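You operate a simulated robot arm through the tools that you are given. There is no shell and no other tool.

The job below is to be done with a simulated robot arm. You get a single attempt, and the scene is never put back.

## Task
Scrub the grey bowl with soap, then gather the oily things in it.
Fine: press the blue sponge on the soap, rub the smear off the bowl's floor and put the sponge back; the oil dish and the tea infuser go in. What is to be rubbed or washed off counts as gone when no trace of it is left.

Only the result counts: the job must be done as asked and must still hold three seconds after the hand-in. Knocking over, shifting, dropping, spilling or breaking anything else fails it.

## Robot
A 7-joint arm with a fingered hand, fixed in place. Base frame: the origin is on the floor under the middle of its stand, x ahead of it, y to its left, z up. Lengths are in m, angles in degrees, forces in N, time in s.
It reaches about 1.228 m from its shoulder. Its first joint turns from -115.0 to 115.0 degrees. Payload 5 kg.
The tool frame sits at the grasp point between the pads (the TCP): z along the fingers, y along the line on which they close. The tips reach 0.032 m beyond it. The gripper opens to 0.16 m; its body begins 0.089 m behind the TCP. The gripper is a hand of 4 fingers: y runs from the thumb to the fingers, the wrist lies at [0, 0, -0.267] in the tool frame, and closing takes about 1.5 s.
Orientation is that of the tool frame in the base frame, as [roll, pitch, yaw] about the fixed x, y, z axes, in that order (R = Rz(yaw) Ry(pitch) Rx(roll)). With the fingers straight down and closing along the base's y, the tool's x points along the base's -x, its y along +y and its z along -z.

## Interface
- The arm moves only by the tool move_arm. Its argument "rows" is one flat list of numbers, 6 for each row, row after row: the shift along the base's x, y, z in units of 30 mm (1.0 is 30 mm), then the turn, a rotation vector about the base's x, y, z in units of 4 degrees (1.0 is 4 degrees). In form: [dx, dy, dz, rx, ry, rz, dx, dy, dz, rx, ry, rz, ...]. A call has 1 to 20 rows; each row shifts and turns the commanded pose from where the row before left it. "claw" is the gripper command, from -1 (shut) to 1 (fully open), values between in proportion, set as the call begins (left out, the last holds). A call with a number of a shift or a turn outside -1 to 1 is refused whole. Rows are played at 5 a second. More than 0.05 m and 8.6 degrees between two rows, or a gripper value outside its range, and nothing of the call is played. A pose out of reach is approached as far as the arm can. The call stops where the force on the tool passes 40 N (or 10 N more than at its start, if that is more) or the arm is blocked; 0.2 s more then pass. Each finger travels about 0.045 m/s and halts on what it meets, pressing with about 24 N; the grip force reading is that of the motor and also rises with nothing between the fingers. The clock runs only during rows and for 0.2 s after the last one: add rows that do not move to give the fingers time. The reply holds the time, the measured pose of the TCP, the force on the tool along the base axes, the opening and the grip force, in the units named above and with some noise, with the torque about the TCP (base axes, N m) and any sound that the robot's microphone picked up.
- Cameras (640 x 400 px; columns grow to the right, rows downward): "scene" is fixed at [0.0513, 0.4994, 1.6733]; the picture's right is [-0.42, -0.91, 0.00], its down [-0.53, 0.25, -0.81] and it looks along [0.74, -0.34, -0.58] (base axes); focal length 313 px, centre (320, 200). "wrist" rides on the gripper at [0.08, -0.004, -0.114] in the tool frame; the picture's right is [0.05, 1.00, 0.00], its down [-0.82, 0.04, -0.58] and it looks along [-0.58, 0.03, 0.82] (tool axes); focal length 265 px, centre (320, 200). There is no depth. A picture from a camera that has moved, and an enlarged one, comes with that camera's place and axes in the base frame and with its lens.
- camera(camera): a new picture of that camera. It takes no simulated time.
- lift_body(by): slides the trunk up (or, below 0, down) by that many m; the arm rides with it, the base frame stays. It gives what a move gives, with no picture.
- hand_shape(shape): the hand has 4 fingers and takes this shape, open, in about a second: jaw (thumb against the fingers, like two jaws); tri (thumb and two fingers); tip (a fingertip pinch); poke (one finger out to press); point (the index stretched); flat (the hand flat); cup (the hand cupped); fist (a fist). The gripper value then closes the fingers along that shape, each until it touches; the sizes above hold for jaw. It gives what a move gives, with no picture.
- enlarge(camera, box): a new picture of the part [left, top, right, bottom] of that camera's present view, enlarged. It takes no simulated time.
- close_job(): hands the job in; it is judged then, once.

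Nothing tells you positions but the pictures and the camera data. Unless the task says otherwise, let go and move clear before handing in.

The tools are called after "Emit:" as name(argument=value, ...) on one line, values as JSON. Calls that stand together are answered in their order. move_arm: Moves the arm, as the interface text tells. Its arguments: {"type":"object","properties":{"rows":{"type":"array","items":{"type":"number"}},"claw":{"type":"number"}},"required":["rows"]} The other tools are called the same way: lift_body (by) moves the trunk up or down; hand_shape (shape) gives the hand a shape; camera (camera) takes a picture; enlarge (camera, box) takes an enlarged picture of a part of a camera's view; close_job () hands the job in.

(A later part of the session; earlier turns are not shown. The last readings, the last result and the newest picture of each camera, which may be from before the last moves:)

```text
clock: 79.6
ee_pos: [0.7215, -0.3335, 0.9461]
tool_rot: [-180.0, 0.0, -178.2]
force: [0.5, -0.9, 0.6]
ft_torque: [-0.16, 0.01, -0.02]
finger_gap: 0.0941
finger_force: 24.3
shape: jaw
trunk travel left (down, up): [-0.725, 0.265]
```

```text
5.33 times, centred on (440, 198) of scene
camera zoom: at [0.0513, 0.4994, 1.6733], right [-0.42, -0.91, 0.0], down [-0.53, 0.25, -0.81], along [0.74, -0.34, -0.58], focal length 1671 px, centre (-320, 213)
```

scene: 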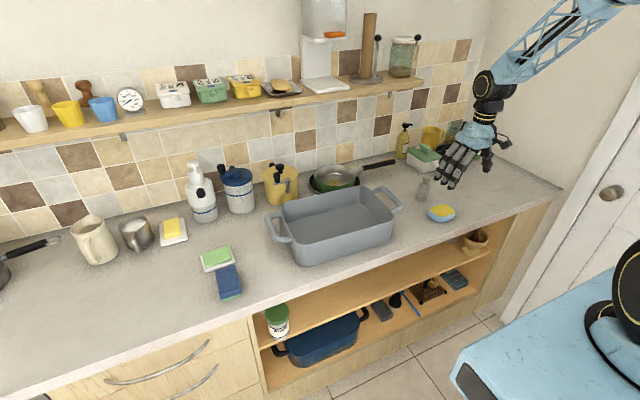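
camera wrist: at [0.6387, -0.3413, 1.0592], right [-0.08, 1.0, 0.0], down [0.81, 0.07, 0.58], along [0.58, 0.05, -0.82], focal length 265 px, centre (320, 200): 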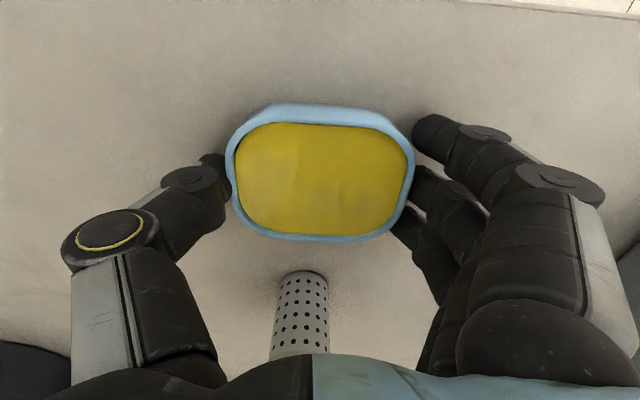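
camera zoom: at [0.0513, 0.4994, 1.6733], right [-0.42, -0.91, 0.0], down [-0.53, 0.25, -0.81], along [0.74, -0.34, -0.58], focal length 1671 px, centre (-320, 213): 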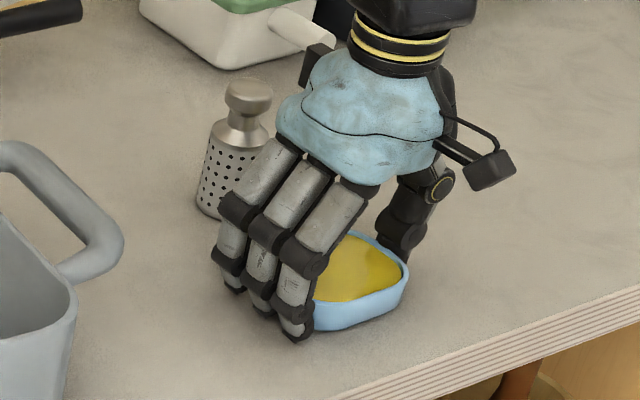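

The dish is gripped at gap 0.094 with 24 N, and it looks level. I lift slowly and check that it stays level.

Emit:
move_arm(rows=[0, 0, 0.1, 0, 0, 0, 0, 0, 0.2, 0, 0, 0, 0, 0, 0.2, 0, 0, 0, 0, 0, 0.1, 0, 0, 0, 0, 0, 0, 0, 0, 0])

Emit:
camera(camera="wrist")

Emit:
enlarge(camera="scene", box=[400, 160, 480, 235])

```text
clock: 80.8
ee_pos: [0.7201, -0.3331, 0.9628]
tool_rot: [-179.9, 0.0, -178.2]
force: [0.8, 0.3, -2.4]
ft_torque: [-0.03, 0.0, -0.03]
finger_gap: 0.0938
finger_force: 24.0
shape: jaw
trunk travel left (down, up): [-0.725, 0.265]
```

```text
taken
camera wrist: at [0.6388, -0.341, 1.077], right [-0.08, 1.0, 0.0], down [0.81, 0.07, 0.58], along [0.58, 0.05, -0.82], focal length 265 px, centre (320, 200)
```

wrist: 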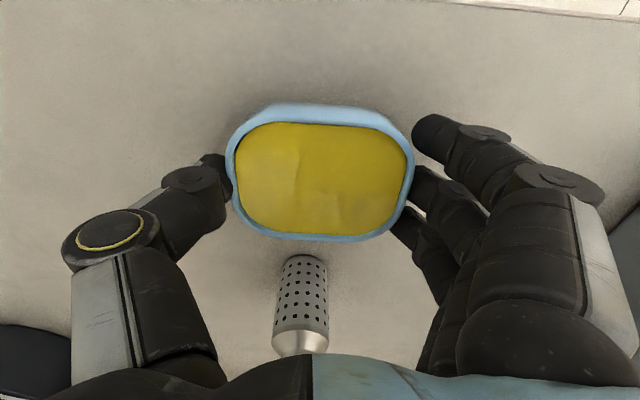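

```text
5.33 times, centred on (440, 198) of scene
camera zoom: at [0.0513, 0.4994, 1.6733], right [-0.42, -0.91, 0.0], down [-0.53, 0.25, -0.81], along [0.74, -0.34, -0.58], focal length 1671 px, centre (-320, 213)
```

zoom: 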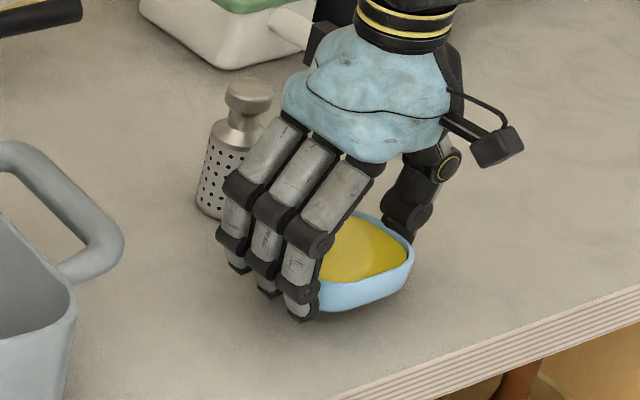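

The dish hangs level. I raise it smoothly to clear the bowl rim.

Emit:
move_arm(rows=[0, 0, 0.2, 0, 0, 0, 0, 0, 0.35, 0, 0, 0, 0, 0, 0.5, 0, 0, 0, 0, 0, 0.55, 0, 0, 0, 0, 0, 0.55, 0, 0, 0, 0, 0, 0.55, 0, 0, 0, 0, 0, 0.55, 0, 0, 0, 0, 0, 0.5, 0, 0, 0, 0, 0, 0.4, 0, 0, 0, 0, 0, 0.3, 0, 0, 0, 0, 0, 0.15, 0, 0, 0, 0, 0, 0, 0, 0, 0])

Emit:
camera(camera="scene")

Emit:
camera(camera="wrist")

```text
clock: 83.4
ee_pos: [0.7203, -0.3323, 1.102]
tool_rot: [-180.0, 0.0, -178.3]
force: [1.3, -0.6, -3.4]
ft_torque: [0.02, -0.01, 0.02]
finger_gap: 0.0939
finger_force: 23.9
shape: jaw
trunk travel left (down, up): [-0.725, 0.265]
```

```text
taken
```

scene: 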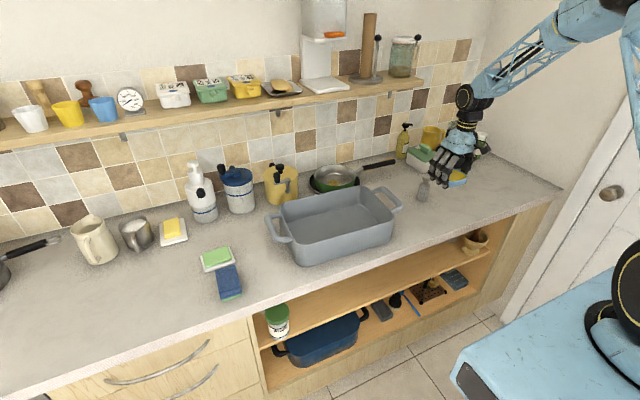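

```text
taken
camera wrist: at [0.6391, -0.3409, 1.2158], right [-0.08, 1.0, 0.0], down [0.81, 0.07, 0.58], along [0.58, 0.05, -0.82], focal length 265 px, centre (320, 200)
```

wrist: 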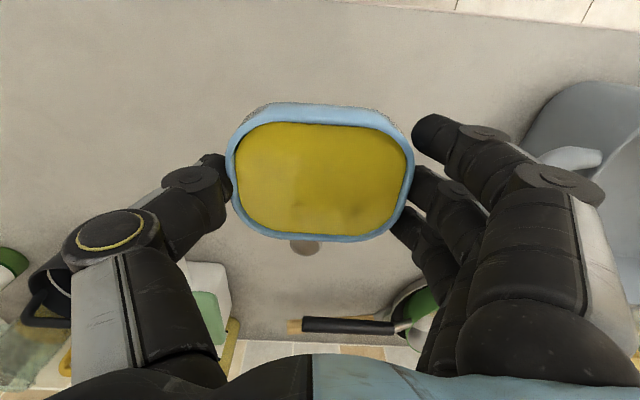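

The dish is level at z 1.10, above the rim. I carry it smoothly over to the bowl, toward (0.765, 0.12).

Emit:
move_arm(rows=[0.075, 0.2, 0, 0, 0, 0, 0.075, 0.4, 0, 0, 0, 0, 0.075, 0.6, 0, 0, 0, 0, 0.075, 0.8, 0, 0, 0, 0, 0.075, 0.95, 0, 0, 0, 0, 0.075, 0.95, 0, 0, 0, 0, 0.075, 0.95, 0, 0, 0, 0, 0.075, 0.95, 0, 0, 0, 0, 0.075, 0.95, 0, 0, 0, 0, 0.075, 0.95, 0, 0, 0, 0, 0.075, 0.95, 0, 0, 0, 0, 0.075, 0.95, 0, 0, 0, 0, 0.075, 0.95, 0, 0, 0, 0, 0.075, 0.95, 0, 0, 0, 0, 0.075, 0.95, 0, 0, 0, 0, 0.075, 0.8, 0, 0, 0, 0, 0.075, 0.7, 0, 0, 0, 0, 0.075, 0.6, 0, 0, 0, 0, 0.075, 0.35, 0, 0, 0, 0, 0.075, 0.2, 0, 0, 0, 0])

Emit:
camera(camera="wrist")

Emit:
enlarge(camera="scene", box=[250, 140, 430, 280])

```text
clock: 87.6
ee_pos: [0.7634, 0.1189, 1.1]
tool_rot: [180.0, 0.0, -178.1]
force: [-0.2, 0.6, -3.5]
ft_torque: [-0.01, 0.03, 0.02]
finger_gap: 0.0937
finger_force: 23.4
shape: jaw
trunk travel left (down, up): [-0.725, 0.265]
```

```text
taken
camera wrist: at [0.6831, 0.1116, 1.2146], right [-0.08, 1.0, 0.0], down [0.81, 0.07, 0.58], along [0.57, 0.05, -0.82], focal length 265 px, centre (320, 200)
```

wrist: 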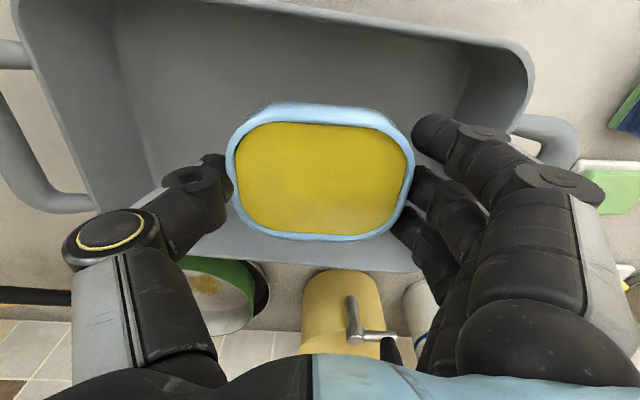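

```text
2.86 times, centred on (340, 210) of scene
camera zoom: at [0.0513, 0.4994, 1.6733], right [-0.42, -0.91, 0.0], down [-0.53, 0.25, -0.81], along [0.74, -0.34, -0.58], focal length 895 px, centre (263, 171)
```

zoom: 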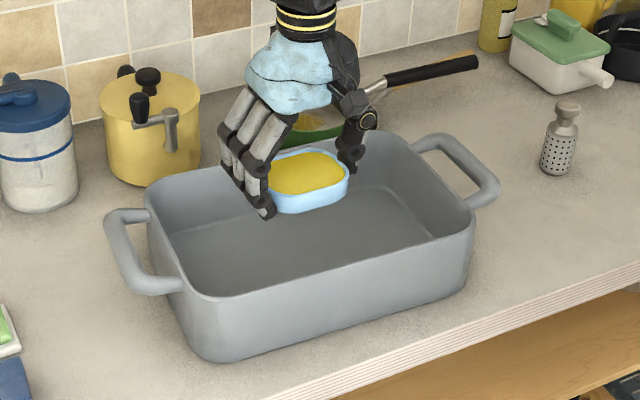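

The dish is over the bowl with clearance to all walls. I lower it smoothly to just above the floor.

Emit:
move_arm(rows=[0, 0, -0.2, 0, 0, 0, 0, 0, -0.35, 0, 0, 0, 0, 0, -0.5, 0, 0, 0, 0, 0, -0.55, 0, 0, 0, 0, 0, -0.55, 0, 0, 0, 0, 0, -0.55, 0, 0, 0, 0, 0, -0.55, 0, 0, 0, 0, 0, -0.5, 0, 0, 0, 0, 0, -0.35, 0, 0, 0, 0, 0, -0.2, 0, 0, 0, 0, 0, -0.1, 0, 0, 0, 0, 0, 0, 0, 0, 0])

Emit:
camera(camera="wrist")

Emit:
enlarge(camera="scene", box=[250, 140, 430, 280])

```text
clock: 90.2
ee_pos: [0.7653, 0.1194, 0.9695]
tool_rot: [-180.0, 0.1, -178.3]
force: [0.7, 0.1, -2.6]
ft_torque: [0.02, 0.0, -0.01]
finger_gap: 0.0937
finger_force: 23.5
shape: jaw
trunk travel left (down, up): [-0.725, 0.265]
```

```text
taken
camera wrist: at [0.6835, 0.1126, 1.0838], right [-0.08, 1.0, 0.0], down [0.81, 0.07, 0.58], along [0.58, 0.05, -0.82], focal length 265 px, centre (320, 200)
```

wrist: 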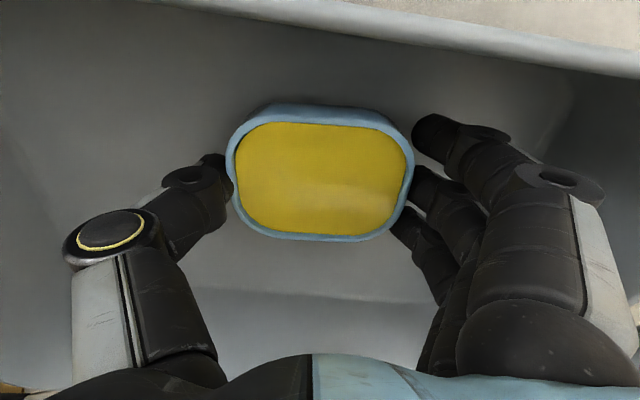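

```text
2.86 times, centred on (340, 210) of scene
camera zoom: at [0.0513, 0.4994, 1.6733], right [-0.42, -0.91, 0.0], down [-0.53, 0.25, -0.81], along [0.74, -0.34, -0.58], focal length 895 px, centre (263, 171)
```

zoom: 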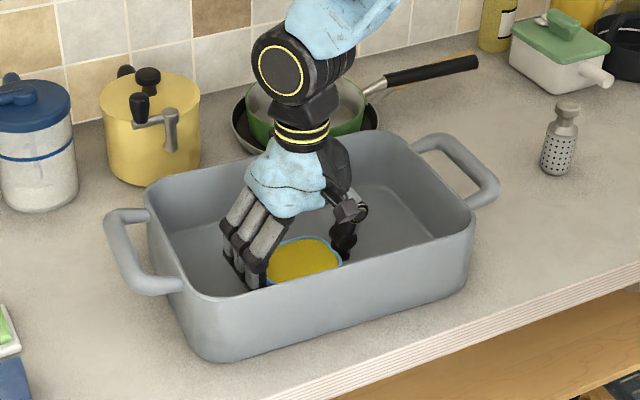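

The dish is about 15 mm above the floor, level and clear of the walls. I lower in fine steps until contact.

Emit:
move_arm(rows=[0, 0, -0.15, 0, 0, 0, 0, 0, -0.15, 0, 0, 0, 0, 0, -0.1, 0, 0, 0, 0, 0, 0, 0, 0, 0])

Emit:
move_arm(rows=[0, 0, -0.03, 0, 0, 0, 0, 0, -0.03, 0, 0, 0, 0, 0, 0, 0, 0, 0])

Emit:
move_arm(rows=[0, 0, -0.03, 0, 0, 0, 0, 0, -0.02, 0, 0, 0, 0, 0, 0, 0, 0, 0])

```text
clock: 91.2
ee_pos: [0.7648, 0.1195, 0.956]
tool_rot: [180.0, 0.0, -178.3]
force: [-1.6, 0.7, -3.4]
ft_torque: [0.0, -0.02, -0.01]
finger_gap: 0.0939
finger_force: 23.1
shape: jaw
trunk travel left (down, up): [-0.725, 0.265]
```

```text
clock: 92.0
ee_pos: [0.7636, 0.1207, 0.9554]
tool_rot: [-180.0, 0.0, -178.2]
force: [-0.4, 0.3, -2.7]
ft_torque: [0.02, -0.03, -0.03]
finger_gap: 0.0938
finger_force: 23.8
shape: jaw
trunk travel left (down, up): [-0.725, 0.265]
```

```text
clock: 92.8
ee_pos: [0.7636, 0.1202, 0.9536]
tool_rot: [179.9, 0.0, -178.2]
force: [0.7, 0.5, -1.1]
ft_torque: [-0.07, 0.02, -0.02]
finger_gap: 0.0938
finger_force: 24.0
shape: jaw
trunk travel left (down, up): [-0.725, 0.265]
```

The load is easing off (−1.1 N), so the dish is starting to touch. One more small step.

Emit:
move_arm(rows=[0, 0, -0.02, 0, 0, 0, 0, 0, 0, 0, 0, 0, 0, 0, 0, 0, 0, 0])

Emit:
move_arm(rows=[0, 0, -0.01, 0, 0, 0, 0, 0, 0, 0, 0, 0, 0, 0, 0, 0, 0, 0])

```text
clock: 93.6
ee_pos: [0.764, 0.1208, 0.9534]
tool_rot: [180.0, 0.1, -178.2]
force: [-0.3, 1.3, 0.9]
ft_torque: [-0.23, -0.02, 0.05]
finger_gap: 0.094
finger_force: 23.9
shape: jaw
trunk travel left (down, up): [-0.725, 0.265]
```

```text
clock: 94.4
ee_pos: [0.7641, 0.119, 0.9544]
tool_rot: [180.0, 0.0, -178.2]
force: [2.5, 1.5, 6.5]
ft_torque: [-0.36, -0.1, 0.03]
finger_gap: 0.094
finger_force: 23.4
shape: jaw
trunk travel left (down, up): [-0.725, 0.265]
```

The dish rests on the bowl floor. I open gently, just enough to free it.

Emit:
move_arm(rows=[0, 0, 0.01, 0, 0, 0, 0, 0, 0, 0, 0, 0, 0, 0, 0, 0, 0, 0, 0, 0, 0, 0, 0, 0], claw=0.35)

Emit:
move_arm(rows=[0, 0, 0, 0, 0, 0, 0, 0, 0, 0, 0, 0, 0, 0, 0, 0, 0, 0, 0, 0, 0, 0, 0, 0], claw=0.8)

Emit:
camera(camera="wrist")

Emit:
enlarge(camera="scene", box=[250, 140, 430, 280])

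```text
clock: 95.4
ee_pos: [0.7644, 0.1192, 0.9533]
tool_rot: [180.0, 0.0, -178.1]
force: [-0.6, 0.2, -0.3]
ft_torque: [-0.01, -0.03, -0.03]
finger_gap: 0.1072
finger_force: 0.1
shape: jaw
trunk travel left (down, up): [-0.725, 0.265]
```

```text
clock: 96.4
ee_pos: [0.7639, 0.1196, 0.955]
tool_rot: [-179.9, 0.0, -178.3]
force: [-0.2, 0.7, 0.7]
ft_torque: [0.02, -0.01, -0.01]
finger_gap: 0.1438
finger_force: 0.1
shape: jaw
trunk travel left (down, up): [-0.725, 0.265]
```

```text
taken
camera wrist: at [0.6826, 0.1123, 1.0678], right [-0.08, 1.0, 0.0], down [0.81, 0.07, 0.58], along [0.58, 0.05, -0.82], focal length 265 px, centre (320, 200)
```

wrist: 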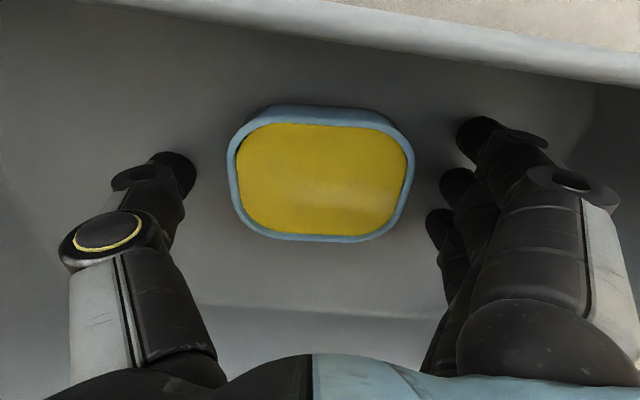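

```text
2.86 times, centred on (340, 210) of scene
camera zoom: at [0.0513, 0.4994, 1.6733], right [-0.42, -0.91, 0.0], down [-0.53, 0.25, -0.81], along [0.74, -0.34, -0.58], focal length 895 px, centre (263, 171)
```

zoom: 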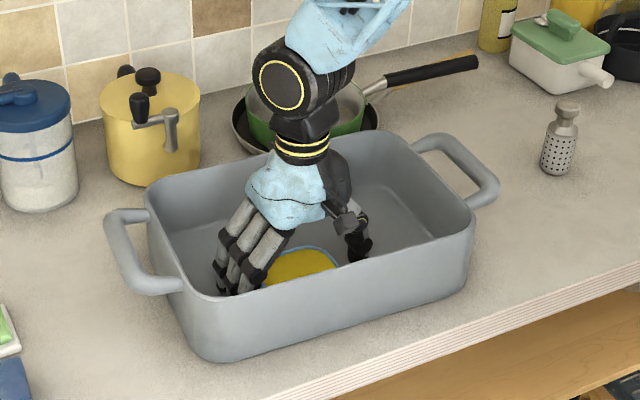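

The dish sits level in the bowl. I rise straight up and go to the infuser.

Emit:
move_arm(rows=[0, 0, 0.5, 0, 0, 0, 0, 0, 1, 0, 0, 0, 0, 0, 1, 0, 0, 0, 0, 0, 1, 0, 0, 0, 0, 0, 1, 0, 0, 0, 0, 0, 1, 0, 0, 0, 0, 0, 0, 0, 0, 0])

Emit:
move_arm(rows=[0, -1, 0, 0, 0, 0, 0, -1, 0, 0, 0, 0, 0, -1, 0, 0, 0, 0, 0, -1, 0, 0, 0, 0, 0, -1, 0, 0, 0, 0, 0, -1, 0, 0, 0, 0, 0, -1, 0, 0, 0, 0, 0, -1, 0, 0, 0, 0, 0, -1, 0, 0, 0, 0, 0, -1, 0, 0, 0, 0, 0, -1, 0, 0, 0, 0, -0.2, -1, 0, 0, 0, 0, -0.2, -1, 0, 0, 0, 0, -0.2, -1, 0, 0, 0, 0, -0.2, -1, 0, 0, 0, -0.4, -0.2, -0.8, 0, 0, 0, 0, 0, 0, 0, 0, 0, 0], claw=1)

Emit:
camera(camera="wrist")

Emit:
enlarge(camera="scene", box=[250, 140, 430, 280])

```text
clock: 98.0
ee_pos: [0.7627, 0.1192, 1.1174]
tool_rot: [180.0, -0.1, -178.2]
force: [0.7, -0.1, -0.4]
ft_torque: [0.0, 0.01, 0.01]
finger_gap: 0.1438
finger_force: 0.1
shape: jaw
trunk travel left (down, up): [-0.725, 0.265]
```

```text
clock: 101.6
ee_pos: [0.7336, -0.3542, 1.1172]
tool_rot: [180.0, 0.0, -179.9]
force: [0.4, -0.2, 0.6]
ft_torque: [0.0, 0.0, 0.02]
finger_gap: 0.1598
finger_force: 0.1
shape: jaw
trunk travel left (down, up): [-0.725, 0.265]
```

```text
taken
camera wrist: at [0.6529, -0.3592, 1.2317], right [-0.06, 1.0, 0.0], down [0.82, 0.05, 0.58], along [0.58, 0.03, -0.82], focal length 265 px, centre (320, 200)
```

wrist: 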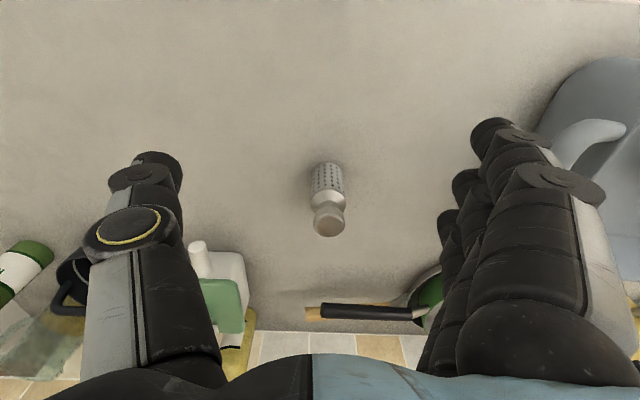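

```text
2.86 times, centred on (340, 210) of scene
camera zoom: at [0.0513, 0.4994, 1.6733], right [-0.42, -0.91, 0.0], down [-0.53, 0.25, -0.81], along [0.74, -0.34, -0.58], focal length 895 px, centre (263, 171)
```

zoom: 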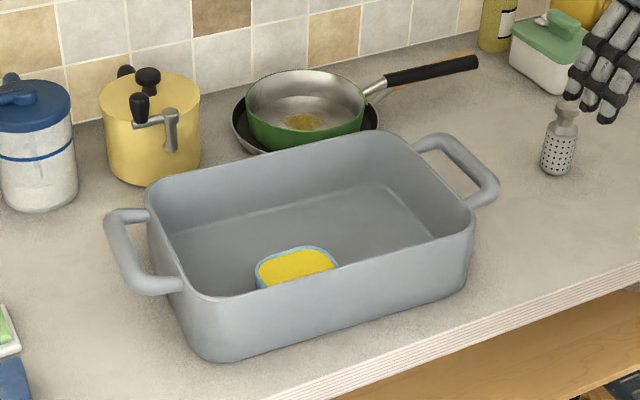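

The oil dish sits in the bowl. Now I enlarge the infuser to measure it.

Emit:
enlarge(camera="wrist", box=[270, 145, 390, 245])

Emit:
enlarge(camera="scene", box=[400, 165, 450, 210])

```text
4.00 times, centred on (330, 195) of wrist
camera zoom: at [0.6529, -0.3592, 1.2317], right [-0.06, 1.0, 0.0], down [0.82, 0.05, 0.58], along [0.58, 0.03, -0.82], focal length 1062 px, centre (280, 220)
```

zoom: 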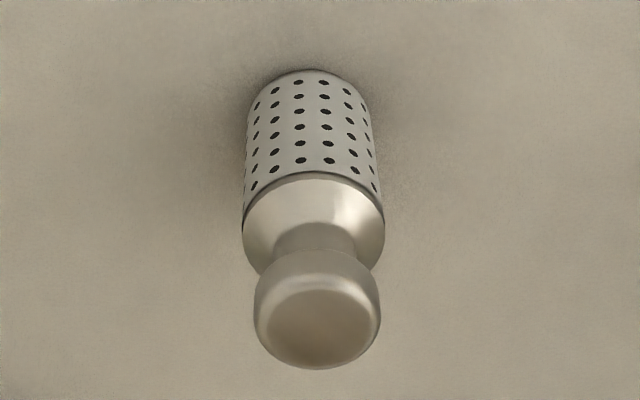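

```text
8.89 times, centred on (425, 188) of scene
camera zoom: at [0.0513, 0.4994, 1.6733], right [-0.42, -0.91, 0.0], down [-0.53, 0.25, -0.81], along [0.74, -0.34, -0.58], focal length 2785 px, centre (-613, 311)
```

zoom: 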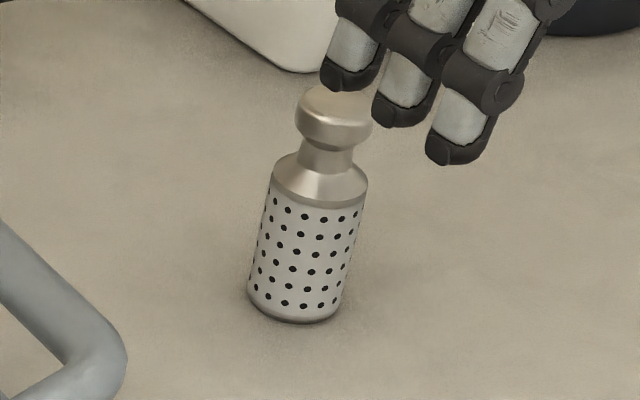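

The infuser stands at about (0.846, −0.339) with a diameter of about 45 mm, its perforated body up to z 0.965 and its top near 1.01. A three-point hand shape may suit this round body better, so I'll try "tri" up here and look.

Emit:
hand_shape(shape="tri")

Emit:
camera(camera="wrist")

Emit:
enlarge(camera="scene", box=[400, 100, 520, 220])

```text
clock: 102.5
ee_pos: [0.7334, -0.3538, 1.1173]
tool_rot: [179.9, 0.0, -179.8]
force: [-0.5, -0.3, -0.4]
ft_torque: [0.02, 0.02, 0.04]
finger_gap: 0.1599
finger_force: 0.0
shape: tri
trunk travel left (down, up): [-0.725, 0.265]
```

```text
taken
camera wrist: at [0.6527, -0.3596, 1.2316], right [-0.06, 1.0, 0.0], down [0.82, 0.04, 0.58], along [0.58, 0.03, -0.82], focal length 265 px, centre (320, 200)
```

wrist: 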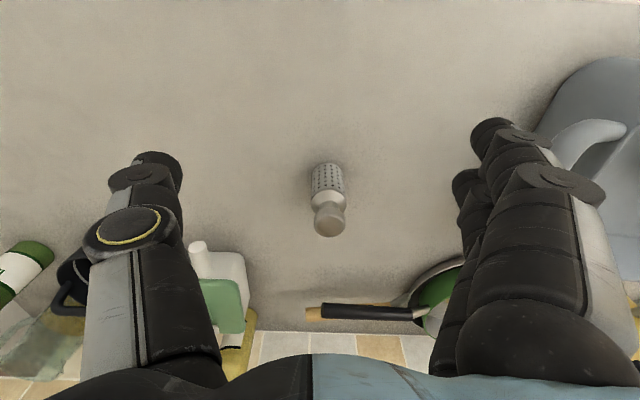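

```text
3.33 times, centred on (460, 160) of scene
camera zoom: at [0.0513, 0.4994, 1.6733], right [-0.42, -0.91, 0.0], down [-0.53, 0.25, -0.81], along [0.74, -0.34, -0.58], focal length 1044 px, centre (-147, 333)
```

zoom: 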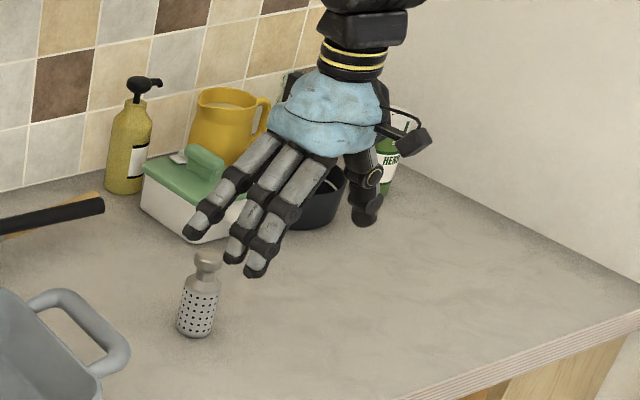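

In "tri" the far finger sticks straight out, which could hit things, so I return to "jaw", where thumb and middle finger oppose each other. Then I position above the infuser at (0.846, −0.339).

Emit:
hand_shape(shape="jaw")

Emit:
move_arm(rows=[0.75, 0.1, 0, 0, 0, 0, 0.75, 0.1, 0, 0, 0, 0, 0.75, 0.1, 0, 0, 0, 0, 0.75, 0.1, 0, 0, 0, 0, 0.75, 0.09, 0, 0, 0, 0, 0, 0, 0, 0, 0, 0], claw=1)

Emit:
camera(camera="wrist")

Emit:
enlarge(camera="scene", box=[380, 100, 500, 220])

```text
clock: 103.4
ee_pos: [0.733, -0.3544, 1.118]
tool_rot: [-180.0, 0.0, -179.9]
force: [0.0, -0.1, -0.5]
ft_torque: [-0.05, -0.01, -0.01]
finger_gap: 0.1597
finger_force: 0.1
shape: jaw
trunk travel left (down, up): [-0.725, 0.265]
```

```text
clock: 104.8
ee_pos: [0.8481, -0.3414, 1.1188]
tool_rot: [180.0, 0.0, -179.8]
force: [0.1, -1.4, 0.1]
ft_torque: [-0.03, 0.01, 0.0]
finger_gap: 0.1598
finger_force: 0.0
shape: jaw
trunk travel left (down, up): [-0.725, 0.265]
```

```text
taken
camera wrist: at [0.7664, -0.3463, 1.233], right [-0.05, 1.0, 0.0], down [0.82, 0.04, 0.58], along [0.58, 0.03, -0.82], focal length 265 px, centre (320, 200)
```

wrist: 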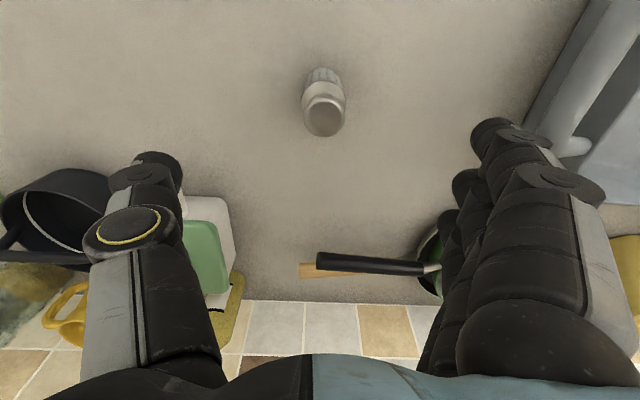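

```text
3.33 times, centred on (440, 160) of scene
camera zoom: at [0.0513, 0.4994, 1.6733], right [-0.42, -0.91, 0.0], down [-0.53, 0.25, -0.81], along [0.74, -0.34, -0.58], focal length 1044 px, centre (-80, 333)
```

zoom: 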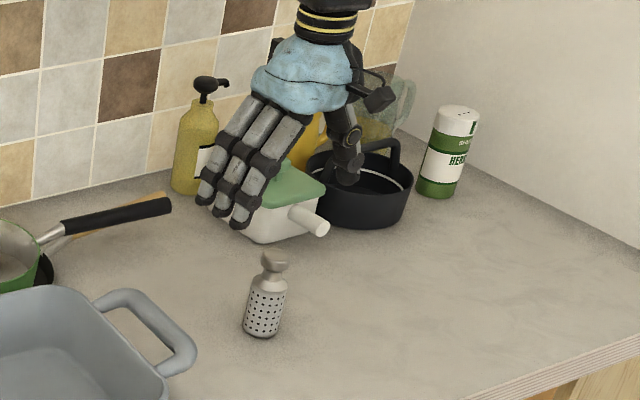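

The infuser is nearly under the TCP; I estimate its centre at (0.844, −0.339). I descend partway and recheck.

Emit:
move_arm(rows=[-0.08, 0.04, -0.8, 0, 0, 0, 0, 0, -0.8, 0, 0, 0, 0, 0, -0.8, 0, 0, 0, 0, 0, -0.6, 0, 0, 0, 0, 0, 0, 0, 0, 0])

Emit:
camera(camera="wrist")

Emit:
enlarge(camera="scene", box=[380, 120, 480, 220])

```text
clock: 106.0
ee_pos: [0.8444, -0.3397, 1.0291]
tool_rot: [180.0, 0.0, -179.8]
force: [-0.9, 0.2, -1.0]
ft_torque: [-0.01, -0.03, 0.0]
finger_gap: 0.16
finger_force: 0.1
shape: jaw
trunk travel left (down, up): [-0.725, 0.265]
```

```text
taken
camera wrist: at [0.7625, -0.3442, 1.1432], right [-0.06, 1.0, 0.0], down [0.82, 0.05, 0.58], along [0.58, 0.03, -0.82], focal length 265 px, centre (320, 200)
```

wrist: 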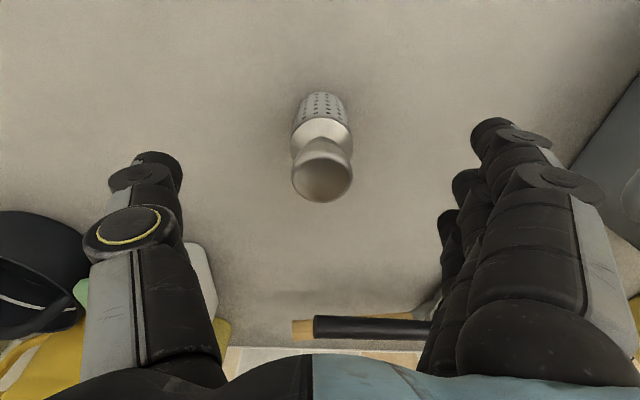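

```text
4.00 times, centred on (430, 170) of scene
camera zoom: at [0.0513, 0.4994, 1.6733], right [-0.42, -0.91, 0.0], down [-0.53, 0.25, -0.81], along [0.74, -0.34, -0.58], focal length 1253 px, centre (-120, 320)
```

zoom: 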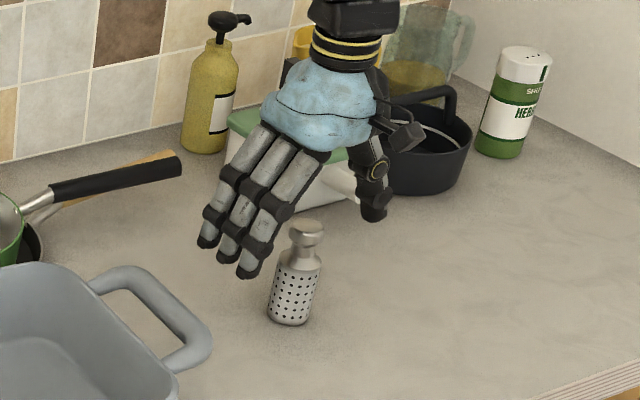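

The infuser is well centred under the hand. I descend so the fingers straddle the perforated body.

Emit:
move_arm(rows=[0, 0, -0.6, 0, 0, 0, 0, 0, -0.6, 0, 0, 0, 0, 0, -0.6, 0, 0, 0, 0, 0, -0.4, 0, 0, 0, 0, 0, 0, 0, 0, 0])

Emit:
move_arm(rows=[0, 0, 0, 0, 0, 0, 0, 0, 0, 0, 0, 0, 0, 0, 0, 0, 0, 0, 0, 0, 0, 0, 0, 0, 0, 0, 0, 0, 0, 0, 0, 0, 0, 0, 0, 0], claw=-0.1)

Emit:
camera(camera="wrist")

Emit:
enlarge(camera="scene", box=[390, 140, 470, 215])

```text
clock: 107.2
ee_pos: [0.8445, -0.3403, 0.9633]
tool_rot: [-179.9, 0.0, -179.8]
force: [0.9, -0.1, -0.1]
ft_torque: [0.04, 0.0, 0.08]
finger_gap: 0.1599
finger_force: 0.2
shape: jaw
trunk travel left (down, up): [-0.725, 0.265]
```

```text
clock: 108.6
ee_pos: [0.8448, -0.3385, 0.9629]
tool_rot: [179.9, 0.0, -180.0]
force: [-0.7, -0.8, 0.0]
ft_torque: [0.01, 0.0, -0.03]
finger_gap: 0.0731
finger_force: 0.1
shape: jaw
trunk travel left (down, up): [-0.725, 0.265]
```

```text
taken
camera wrist: at [0.7634, -0.3445, 1.0767], right [-0.06, 1.0, 0.0], down [0.82, 0.04, 0.58], along [0.58, 0.03, -0.82], focal length 265 px, centre (320, 200)
```

wrist: 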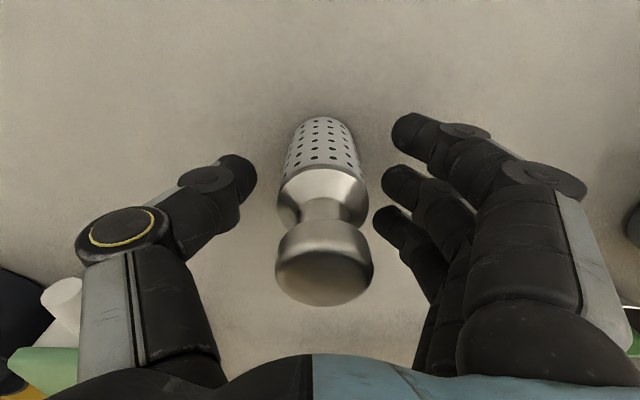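

```text
5.33 times, centred on (430, 178) of scene
camera zoom: at [0.0513, 0.4994, 1.6733], right [-0.42, -0.91, 0.0], down [-0.53, 0.25, -0.81], along [0.74, -0.34, -0.58], focal length 1671 px, centre (-267, 320)
```

zoom: 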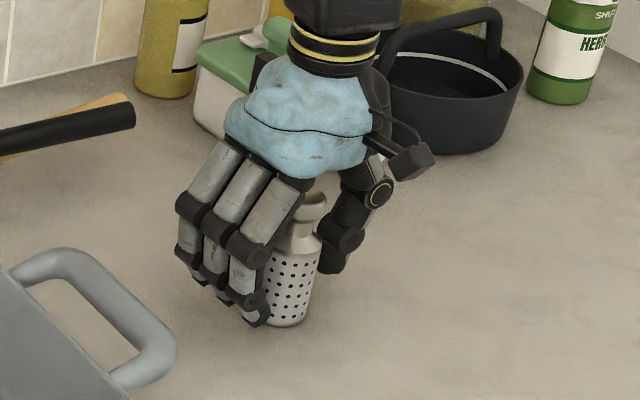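

The fingertips are around the body at mid-height and the infuser is still upright. I close gradually onto it.

Emit:
move_arm(rows=[0, 0, 0, 0, 0, 0, 0, 0, 0, 0, 0, 0, 0, 0, 0, 0, 0, 0, 0, 0, 0, 0, 0, 0, 0, 0, 0, 0, 0, 0], claw=-0.6)

Emit:
camera(camera="wrist")

Emit:
enlarge(camera="scene", box=[390, 140, 470, 215])

```text
clock: 109.8
ee_pos: [0.8441, -0.3392, 0.9619]
tool_rot: [-180.0, 0.0, -179.8]
force: [-1.0, -0.8, 0.7]
ft_torque: [-0.02, 0.03, 0.0]
finger_gap: 0.0224
finger_force: 15.7
shape: jaw
trunk travel left (down, up): [-0.725, 0.265]
```

```text
taken
camera wrist: at [0.7634, -0.3446, 1.0767], right [-0.06, 1.0, 0.0], down [0.82, 0.04, 0.58], along [0.58, 0.03, -0.82], focal length 265 px, centre (320, 200)
```

wrist: 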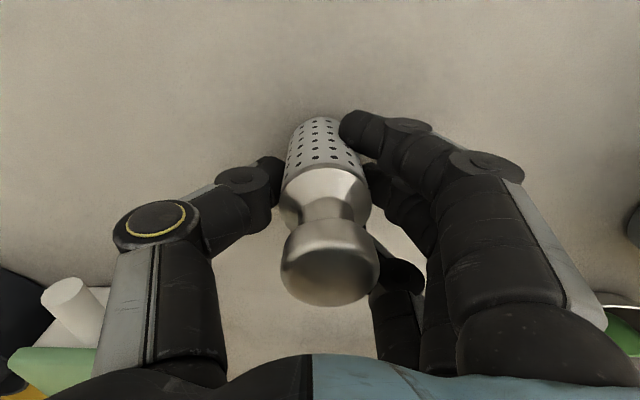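

```text
5.33 times, centred on (430, 178) of scene
camera zoom: at [0.0513, 0.4994, 1.6733], right [-0.42, -0.91, 0.0], down [-0.53, 0.25, -0.81], along [0.74, -0.34, -0.58], focal length 1671 px, centre (-267, 320)
```

zoom: 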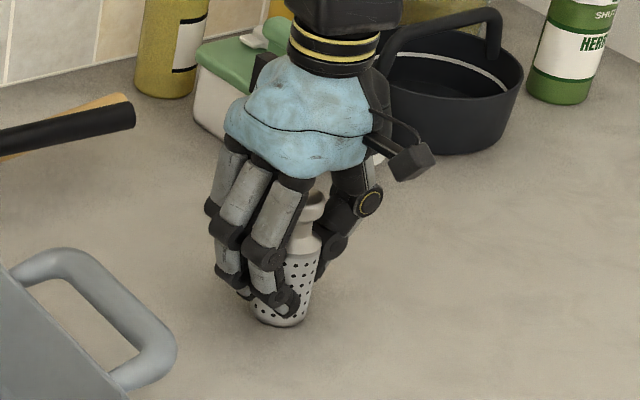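

The thumb and fingers now touch the infuser and it's still upright. I tighten a bit more and check the force.

Emit:
move_arm(rows=[0, 0, 0, 0, 0, 0, 0, 0, 0, 0, 0, 0, 0, 0, 0, 0, 0, 0, 0, 0, 0, 0, 0, 0], claw=-0.8)

Emit:
camera(camera="wrist")

Emit:
enlarge(camera="scene", box=[390, 140, 470, 215])

```text
clock: 110.8
ee_pos: [0.8449, -0.3394, 0.9622]
tool_rot: [-179.9, 0.1, -179.8]
force: [0.4, -1.2, 1.8]
ft_torque: [0.0, -0.02, 0.02]
finger_gap: 0.021
finger_force: 23.7
shape: jaw
trunk travel left (down, up): [-0.725, 0.265]
```

```text
taken
camera wrist: at [0.7634, -0.3446, 1.0768], right [-0.06, 1.0, 0.0], down [0.82, 0.04, 0.58], along [0.58, 0.03, -0.82], focal length 265 px, centre (320, 200)
```

wrist: 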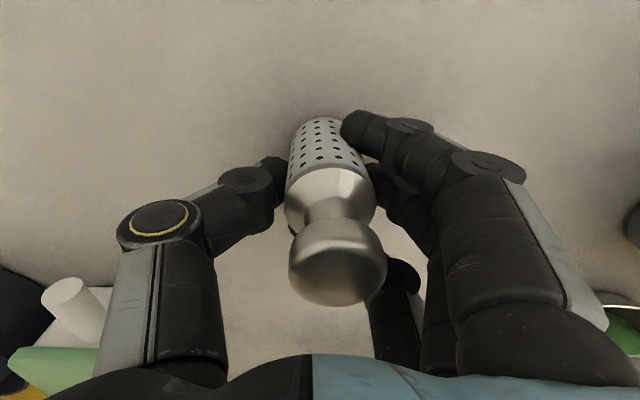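

```text
5.33 times, centred on (430, 178) of scene
camera zoom: at [0.0513, 0.4994, 1.6733], right [-0.42, -0.91, 0.0], down [-0.53, 0.25, -0.81], along [0.74, -0.34, -0.58], focal length 1671 px, centre (-267, 320)
```

zoom: 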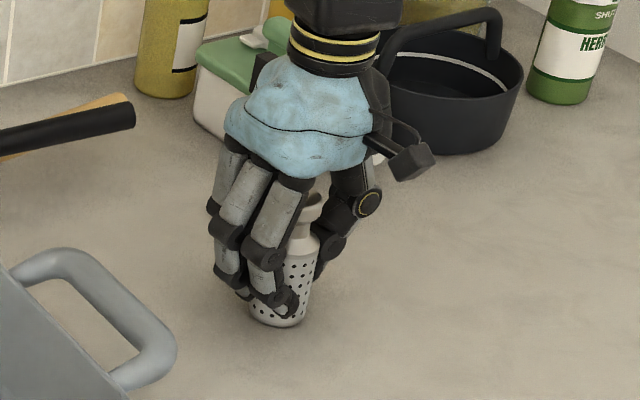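

The infuser is held but leans about 6° toward the fingers. I lift it a few millimetres slowly to see whether the grip is stable.

Emit:
move_arm(rows=[0, 0, 0.1, 0, 0, 0, 0, 0, 0.15, 0, 0, 0, 0, 0, 0.15, 0, 0, 0, 0, 0, 0, 0, 0, 0])

Emit:
camera(camera="wrist")

Emit:
enlarge(camera="scene", box=[390, 140, 470, 215])

```text
clock: 111.8
ee_pos: [0.8453, -0.3386, 0.9749]
tool_rot: [180.0, 0.0, -179.8]
force: [1.1, 0.1, 0.2]
ft_torque: [0.02, 0.0, 0.01]
finger_gap: 0.0206
finger_force: 24.1
shape: jaw
trunk travel left (down, up): [-0.725, 0.265]
```

```text
taken
camera wrist: at [0.7633, -0.3438, 1.0888], right [-0.06, 1.0, 0.0], down [0.82, 0.04, 0.58], along [0.58, 0.03, -0.82], focal length 265 px, centre (320, 200)
```

wrist: 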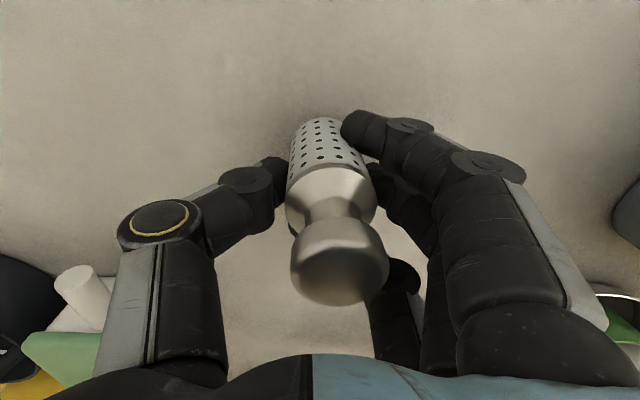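

```text
5.33 times, centred on (430, 178) of scene
camera zoom: at [0.0513, 0.4994, 1.6733], right [-0.42, -0.91, 0.0], down [-0.53, 0.25, -0.81], along [0.74, -0.34, -0.58], focal length 1671 px, centre (-267, 320)
```

zoom: 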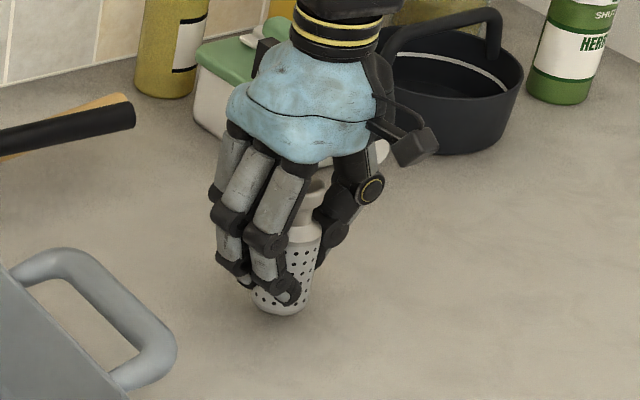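

The infuser is held steadily with only about 3° of lean. I raise it smoothly to clear the bowl rim.

Emit:
move_arm(rows=[0, 0, 0.2, 0, 0, 0, 0, 0, 0.4, 0, 0, 0, 0, 0, 0.6, 0, 0, 0, 0, 0, 0.7, 0, 0, 0, 0, 0, 0.7, 0, 0, 0, 0, 0, 0.7, 0, 0, 0, 0, 0, 0.7, 0, 0, 0, 0, 0, 0.6, 0, 0, 0, 0, 0, 0.4, 0, 0, 0, 0, 0, 0.2, 0, 0, 0, 0, 0, 0, 0, 0, 0])

Emit:
camera(camera="wrist")

Emit:
enlarge(camera="scene", box=[380, 100, 500, 200])

```text
clock: 114.2
ee_pos: [0.8443, -0.337, 1.1306]
tool_rot: [-180.0, -0.1, -179.8]
force: [1.0, 0.5, -0.6]
ft_torque: [-0.02, -0.01, -0.02]
finger_gap: 0.0208
finger_force: 23.7
shape: jaw
trunk travel left (down, up): [-0.725, 0.265]
```

```text
taken
camera wrist: at [0.763, -0.3428, 1.2448], right [-0.06, 1.0, 0.0], down [0.82, 0.04, 0.58], along [0.58, 0.03, -0.82], focal length 265 px, centre (320, 200)
```

wrist: 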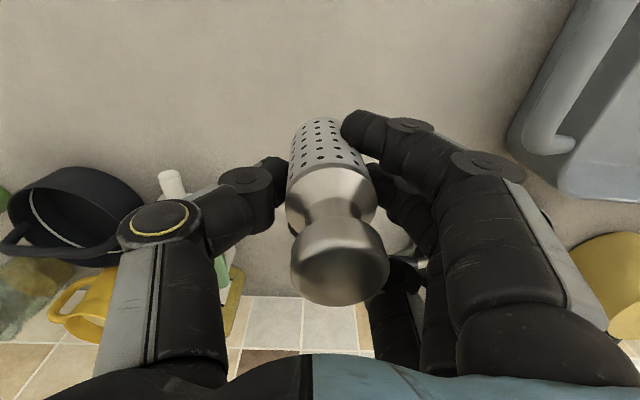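

```text
4.00 times, centred on (440, 150) of scene
camera zoom: at [0.0513, 0.4994, 1.6733], right [-0.42, -0.91, 0.0], down [-0.53, 0.25, -0.81], along [0.74, -0.34, -0.58], focal length 1253 px, centre (-160, 400)
```

zoom: 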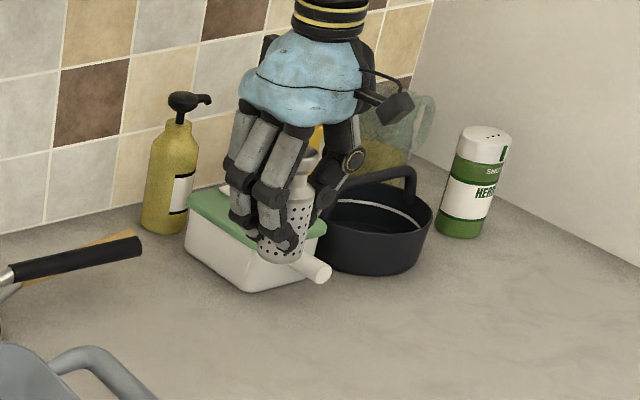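

The infuser is steady in the hand. I carry it over to the free back part of the bowl, toward (0.855, 0.03), correcting the small lean.

Emit:
move_arm(rows=[0.02, 0.2, 0, 0, 0, 0, 0.02, 0.4, 0, 0, 0, 0, 0.02, 0.7, 0, 0, 0, 0, 0.02, 0.9, 0, 0, 0, 0, 0.02, 0.9, 0, 0, 0, 0, 0.02, 0.9, 0, 0, 0, 0, 0.02, 0.9, 0, 0, 0, 0, 0.02, 0.9, 0, 0, 0, 0, 0.02, 0.9, 0, 0.15, 0, 0, 0.02, 0.9, 0, 0.15, 0, 0, 0.02, 0.9, 0, 0.15, 0, 0, 0.02, 0.9, 0, 0.15, 0, 0, 0.02, 0.9, 0, 0.15, 0, 0, 0.02, 0.8, 0, 0, 0, 0, 0.02, 0.6, 0, 0, 0, 0, 0.02, 0.3, 0, 0, 0, 0, 0.02, 0.2, 0, 0, 0, 0, 0, 0, 0, 0, 0, 0])

Emit:
camera(camera="wrist")

Emit:
enlarge(camera="scene", box=[250, 120, 430, 260])

```text
clock: 118.0
ee_pos: [0.8537, 0.028, 1.1312]
tool_rot: [177.0, -0.1, -179.8]
force: [0.3, -0.4, -0.1]
ft_torque: [0.0, 0.0, 0.01]
finger_gap: 0.0206
finger_force: 24.5
shape: jaw
trunk travel left (down, up): [-0.725, 0.265]
```

```text
taken
camera wrist: at [0.7727, 0.0164, 1.2452], right [-0.05, 1.0, 0.05], down [0.82, 0.01, 0.58], along [0.58, 0.07, -0.81], focal length 265 px, centre (320, 200)
```

wrist: 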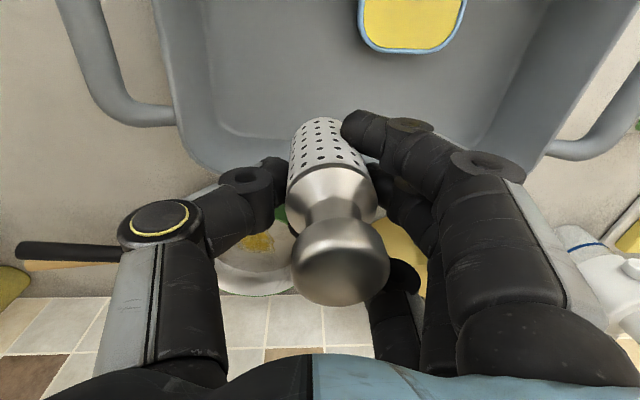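

```text
2.86 times, centred on (340, 190) of scene
camera zoom: at [0.0513, 0.4994, 1.6733], right [-0.42, -0.91, 0.0], down [-0.53, 0.25, -0.81], along [0.74, -0.34, -0.58], focal length 895 px, centre (263, 229)
```

zoom: 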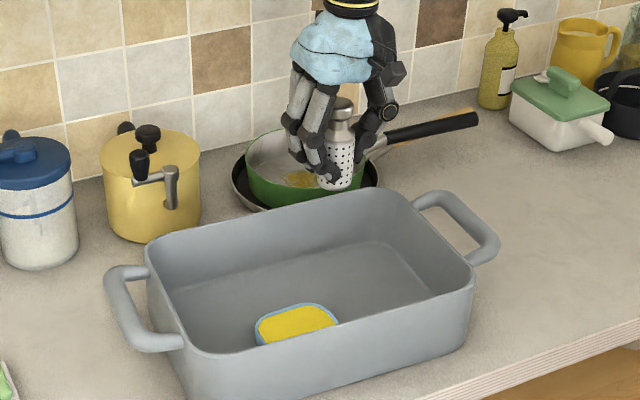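

The infuser hangs nearly upright over the free space behind the dish. I lower it smoothly to just above the floor.

Emit:
move_arm(rows=[0, -0.1, -0.2, 0, 0, 0, 0, 0, -0.4, 0, 0, 0, 0, 0, -0.6, 0, 0, 0, 0, 0, -0.6, 0, 0, 0, 0, 0, -0.6, 0, 0, 0, 0, 0, -0.6, 0, 0, 0, 0, 0, -0.5, 0, 0, 0, 0, 0, -0.4, 0, 0, 0, 0, 0, -0.3, 0, 0, 0, 0, 0, 0, 0, 0, 0])

Emit:
camera(camera="wrist")

Emit:
enlarge(camera="scene", box=[270, 140, 410, 250])

```text
clock: 120.2
ee_pos: [0.8548, 0.0245, 1.0048]
tool_rot: [177.0, 0.0, -179.8]
force: [0.0, 0.1, 0.2]
ft_torque: [-0.02, 0.01, -0.01]
finger_gap: 0.0207
finger_force: 23.9
shape: jaw
trunk travel left (down, up): [-0.725, 0.265]
```

```text
taken
camera wrist: at [0.7738, 0.0133, 1.1183], right [-0.06, 1.0, 0.05], down [0.82, 0.01, 0.58], along [0.58, 0.07, -0.81], focal length 265 px, centre (320, 200)
```

wrist: 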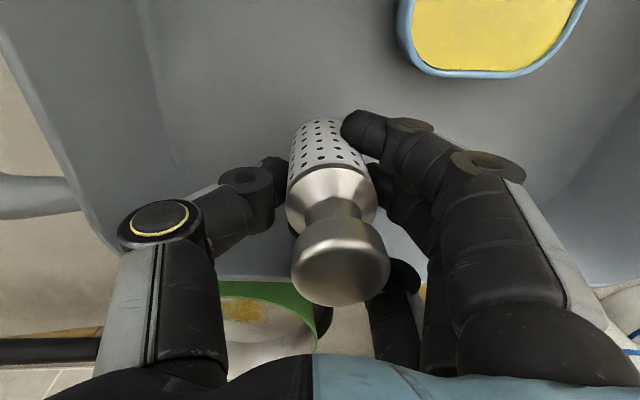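

```text
3.64 times, centred on (340, 195) of scene
camera zoom: at [0.0513, 0.4994, 1.6733], right [-0.42, -0.91, 0.0], down [-0.53, 0.25, -0.81], along [0.74, -0.34, -0.58], focal length 1139 px, centre (247, 218)
```

zoom: 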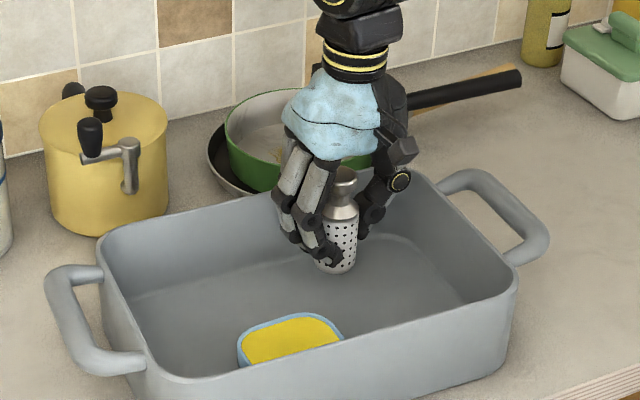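

Everything is clear of the walls and dish. I continue lowering, then use fine steps to contact.

Emit:
move_arm(rows=[0, 0, -0.3, 0, 0, 0, 0, 0, -0.3, 0, 0, 0, 0, 0, -0.2, 0, 0, 0, 0, 0, 0, 0, 0, 0])

Emit:
move_arm(rows=[0, 0, -0.08, 0, 0, 0, 0, 0, -0.05, 0, 0, 0, 0, 0, 0, 0, 0, 0])

Emit:
move_arm(rows=[0, 0, -0.04, 0, 0, 0, 0, 0, -0.03, 0, 0, 0, 0, 0, 0, 0, 0, 0])

```text
clock: 121.2
ee_pos: [0.8537, 0.0236, 0.9793]
tool_rot: [177.0, 0.0, -179.8]
force: [0.0, -0.2, -0.4]
ft_torque: [0.0, -0.01, 0.01]
finger_gap: 0.0207
finger_force: 23.6
shape: jaw
trunk travel left (down, up): [-0.725, 0.265]
```

```text
clock: 122.0
ee_pos: [0.8532, 0.0244, 0.9756]
tool_rot: [177.0, -0.1, -179.8]
force: [0.2, 0.0, -0.4]
ft_torque: [0.01, 0.02, 0.03]
finger_gap: 0.0206
finger_force: 23.7
shape: jaw
trunk travel left (down, up): [-0.725, 0.265]
```

```text
clock: 122.8
ee_pos: [0.8552, 0.0253, 0.9743]
tool_rot: [177.1, 0.1, -179.8]
force: [0.2, 0.6, 0.1]
ft_torque: [0.01, 0.0, 0.0]
finger_gap: 0.0208
finger_force: 23.3
shape: jaw
trunk travel left (down, up): [-0.725, 0.265]
```

Emit:
move_arm(rows=[0, 0, -0.04, 0, 0, 0, 0, 0, -0.03, 0, 0, 0, 0, 0, 0, 0, 0, 0])

Emit:
move_arm(rows=[0, 0, -0.03, 0, 0, 0, 0, 0, -0.02, 0, 0, 0, 0, 0, 0, 0, 0, 0])

Emit:
camera(camera="wrist")

Emit:
enlarge(camera="scene", box=[270, 140, 410, 250])

```text
clock: 123.6
ee_pos: [0.8533, 0.0243, 0.9729]
tool_rot: [176.9, 0.0, -179.8]
force: [0.5, 0.9, -0.4]
ft_torque: [-0.01, 0.01, 0.03]
finger_gap: 0.021
finger_force: 23.9
shape: jaw
trunk travel left (down, up): [-0.725, 0.265]
```

```text
clock: 124.4
ee_pos: [0.8554, 0.0242, 0.97]
tool_rot: [177.0, 0.0, -179.8]
force: [0.3, 0.3, -0.1]
ft_torque: [0.02, -0.01, 0.01]
finger_gap: 0.0207
finger_force: 23.5
shape: jaw
trunk travel left (down, up): [-0.725, 0.265]
```

```text
taken
camera wrist: at [0.7733, 0.014, 1.0839], right [-0.06, 1.0, 0.05], down [0.82, 0.01, 0.58], along [0.58, 0.07, -0.81], focal length 265 px, centre (320, 200)
```

wrist: 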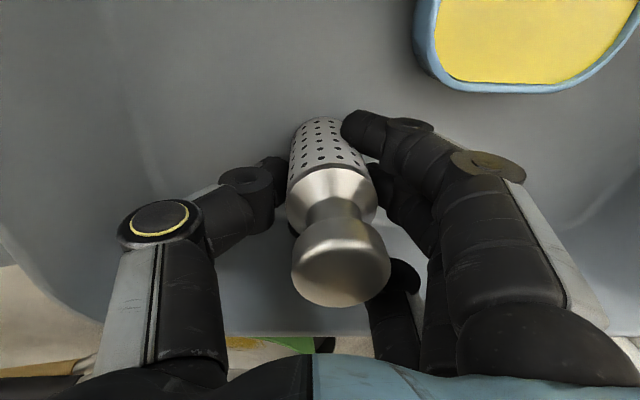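

```text
3.64 times, centred on (340, 195) of scene
camera zoom: at [0.0513, 0.4994, 1.6733], right [-0.42, -0.91, 0.0], down [-0.53, 0.25, -0.81], along [0.74, -0.34, -0.58], focal length 1139 px, centre (247, 218)
```

zoom: 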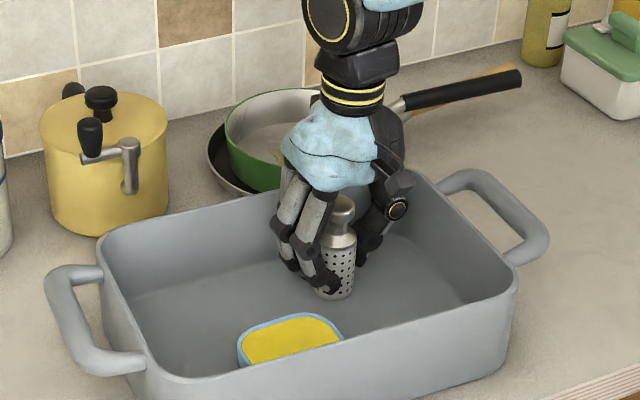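

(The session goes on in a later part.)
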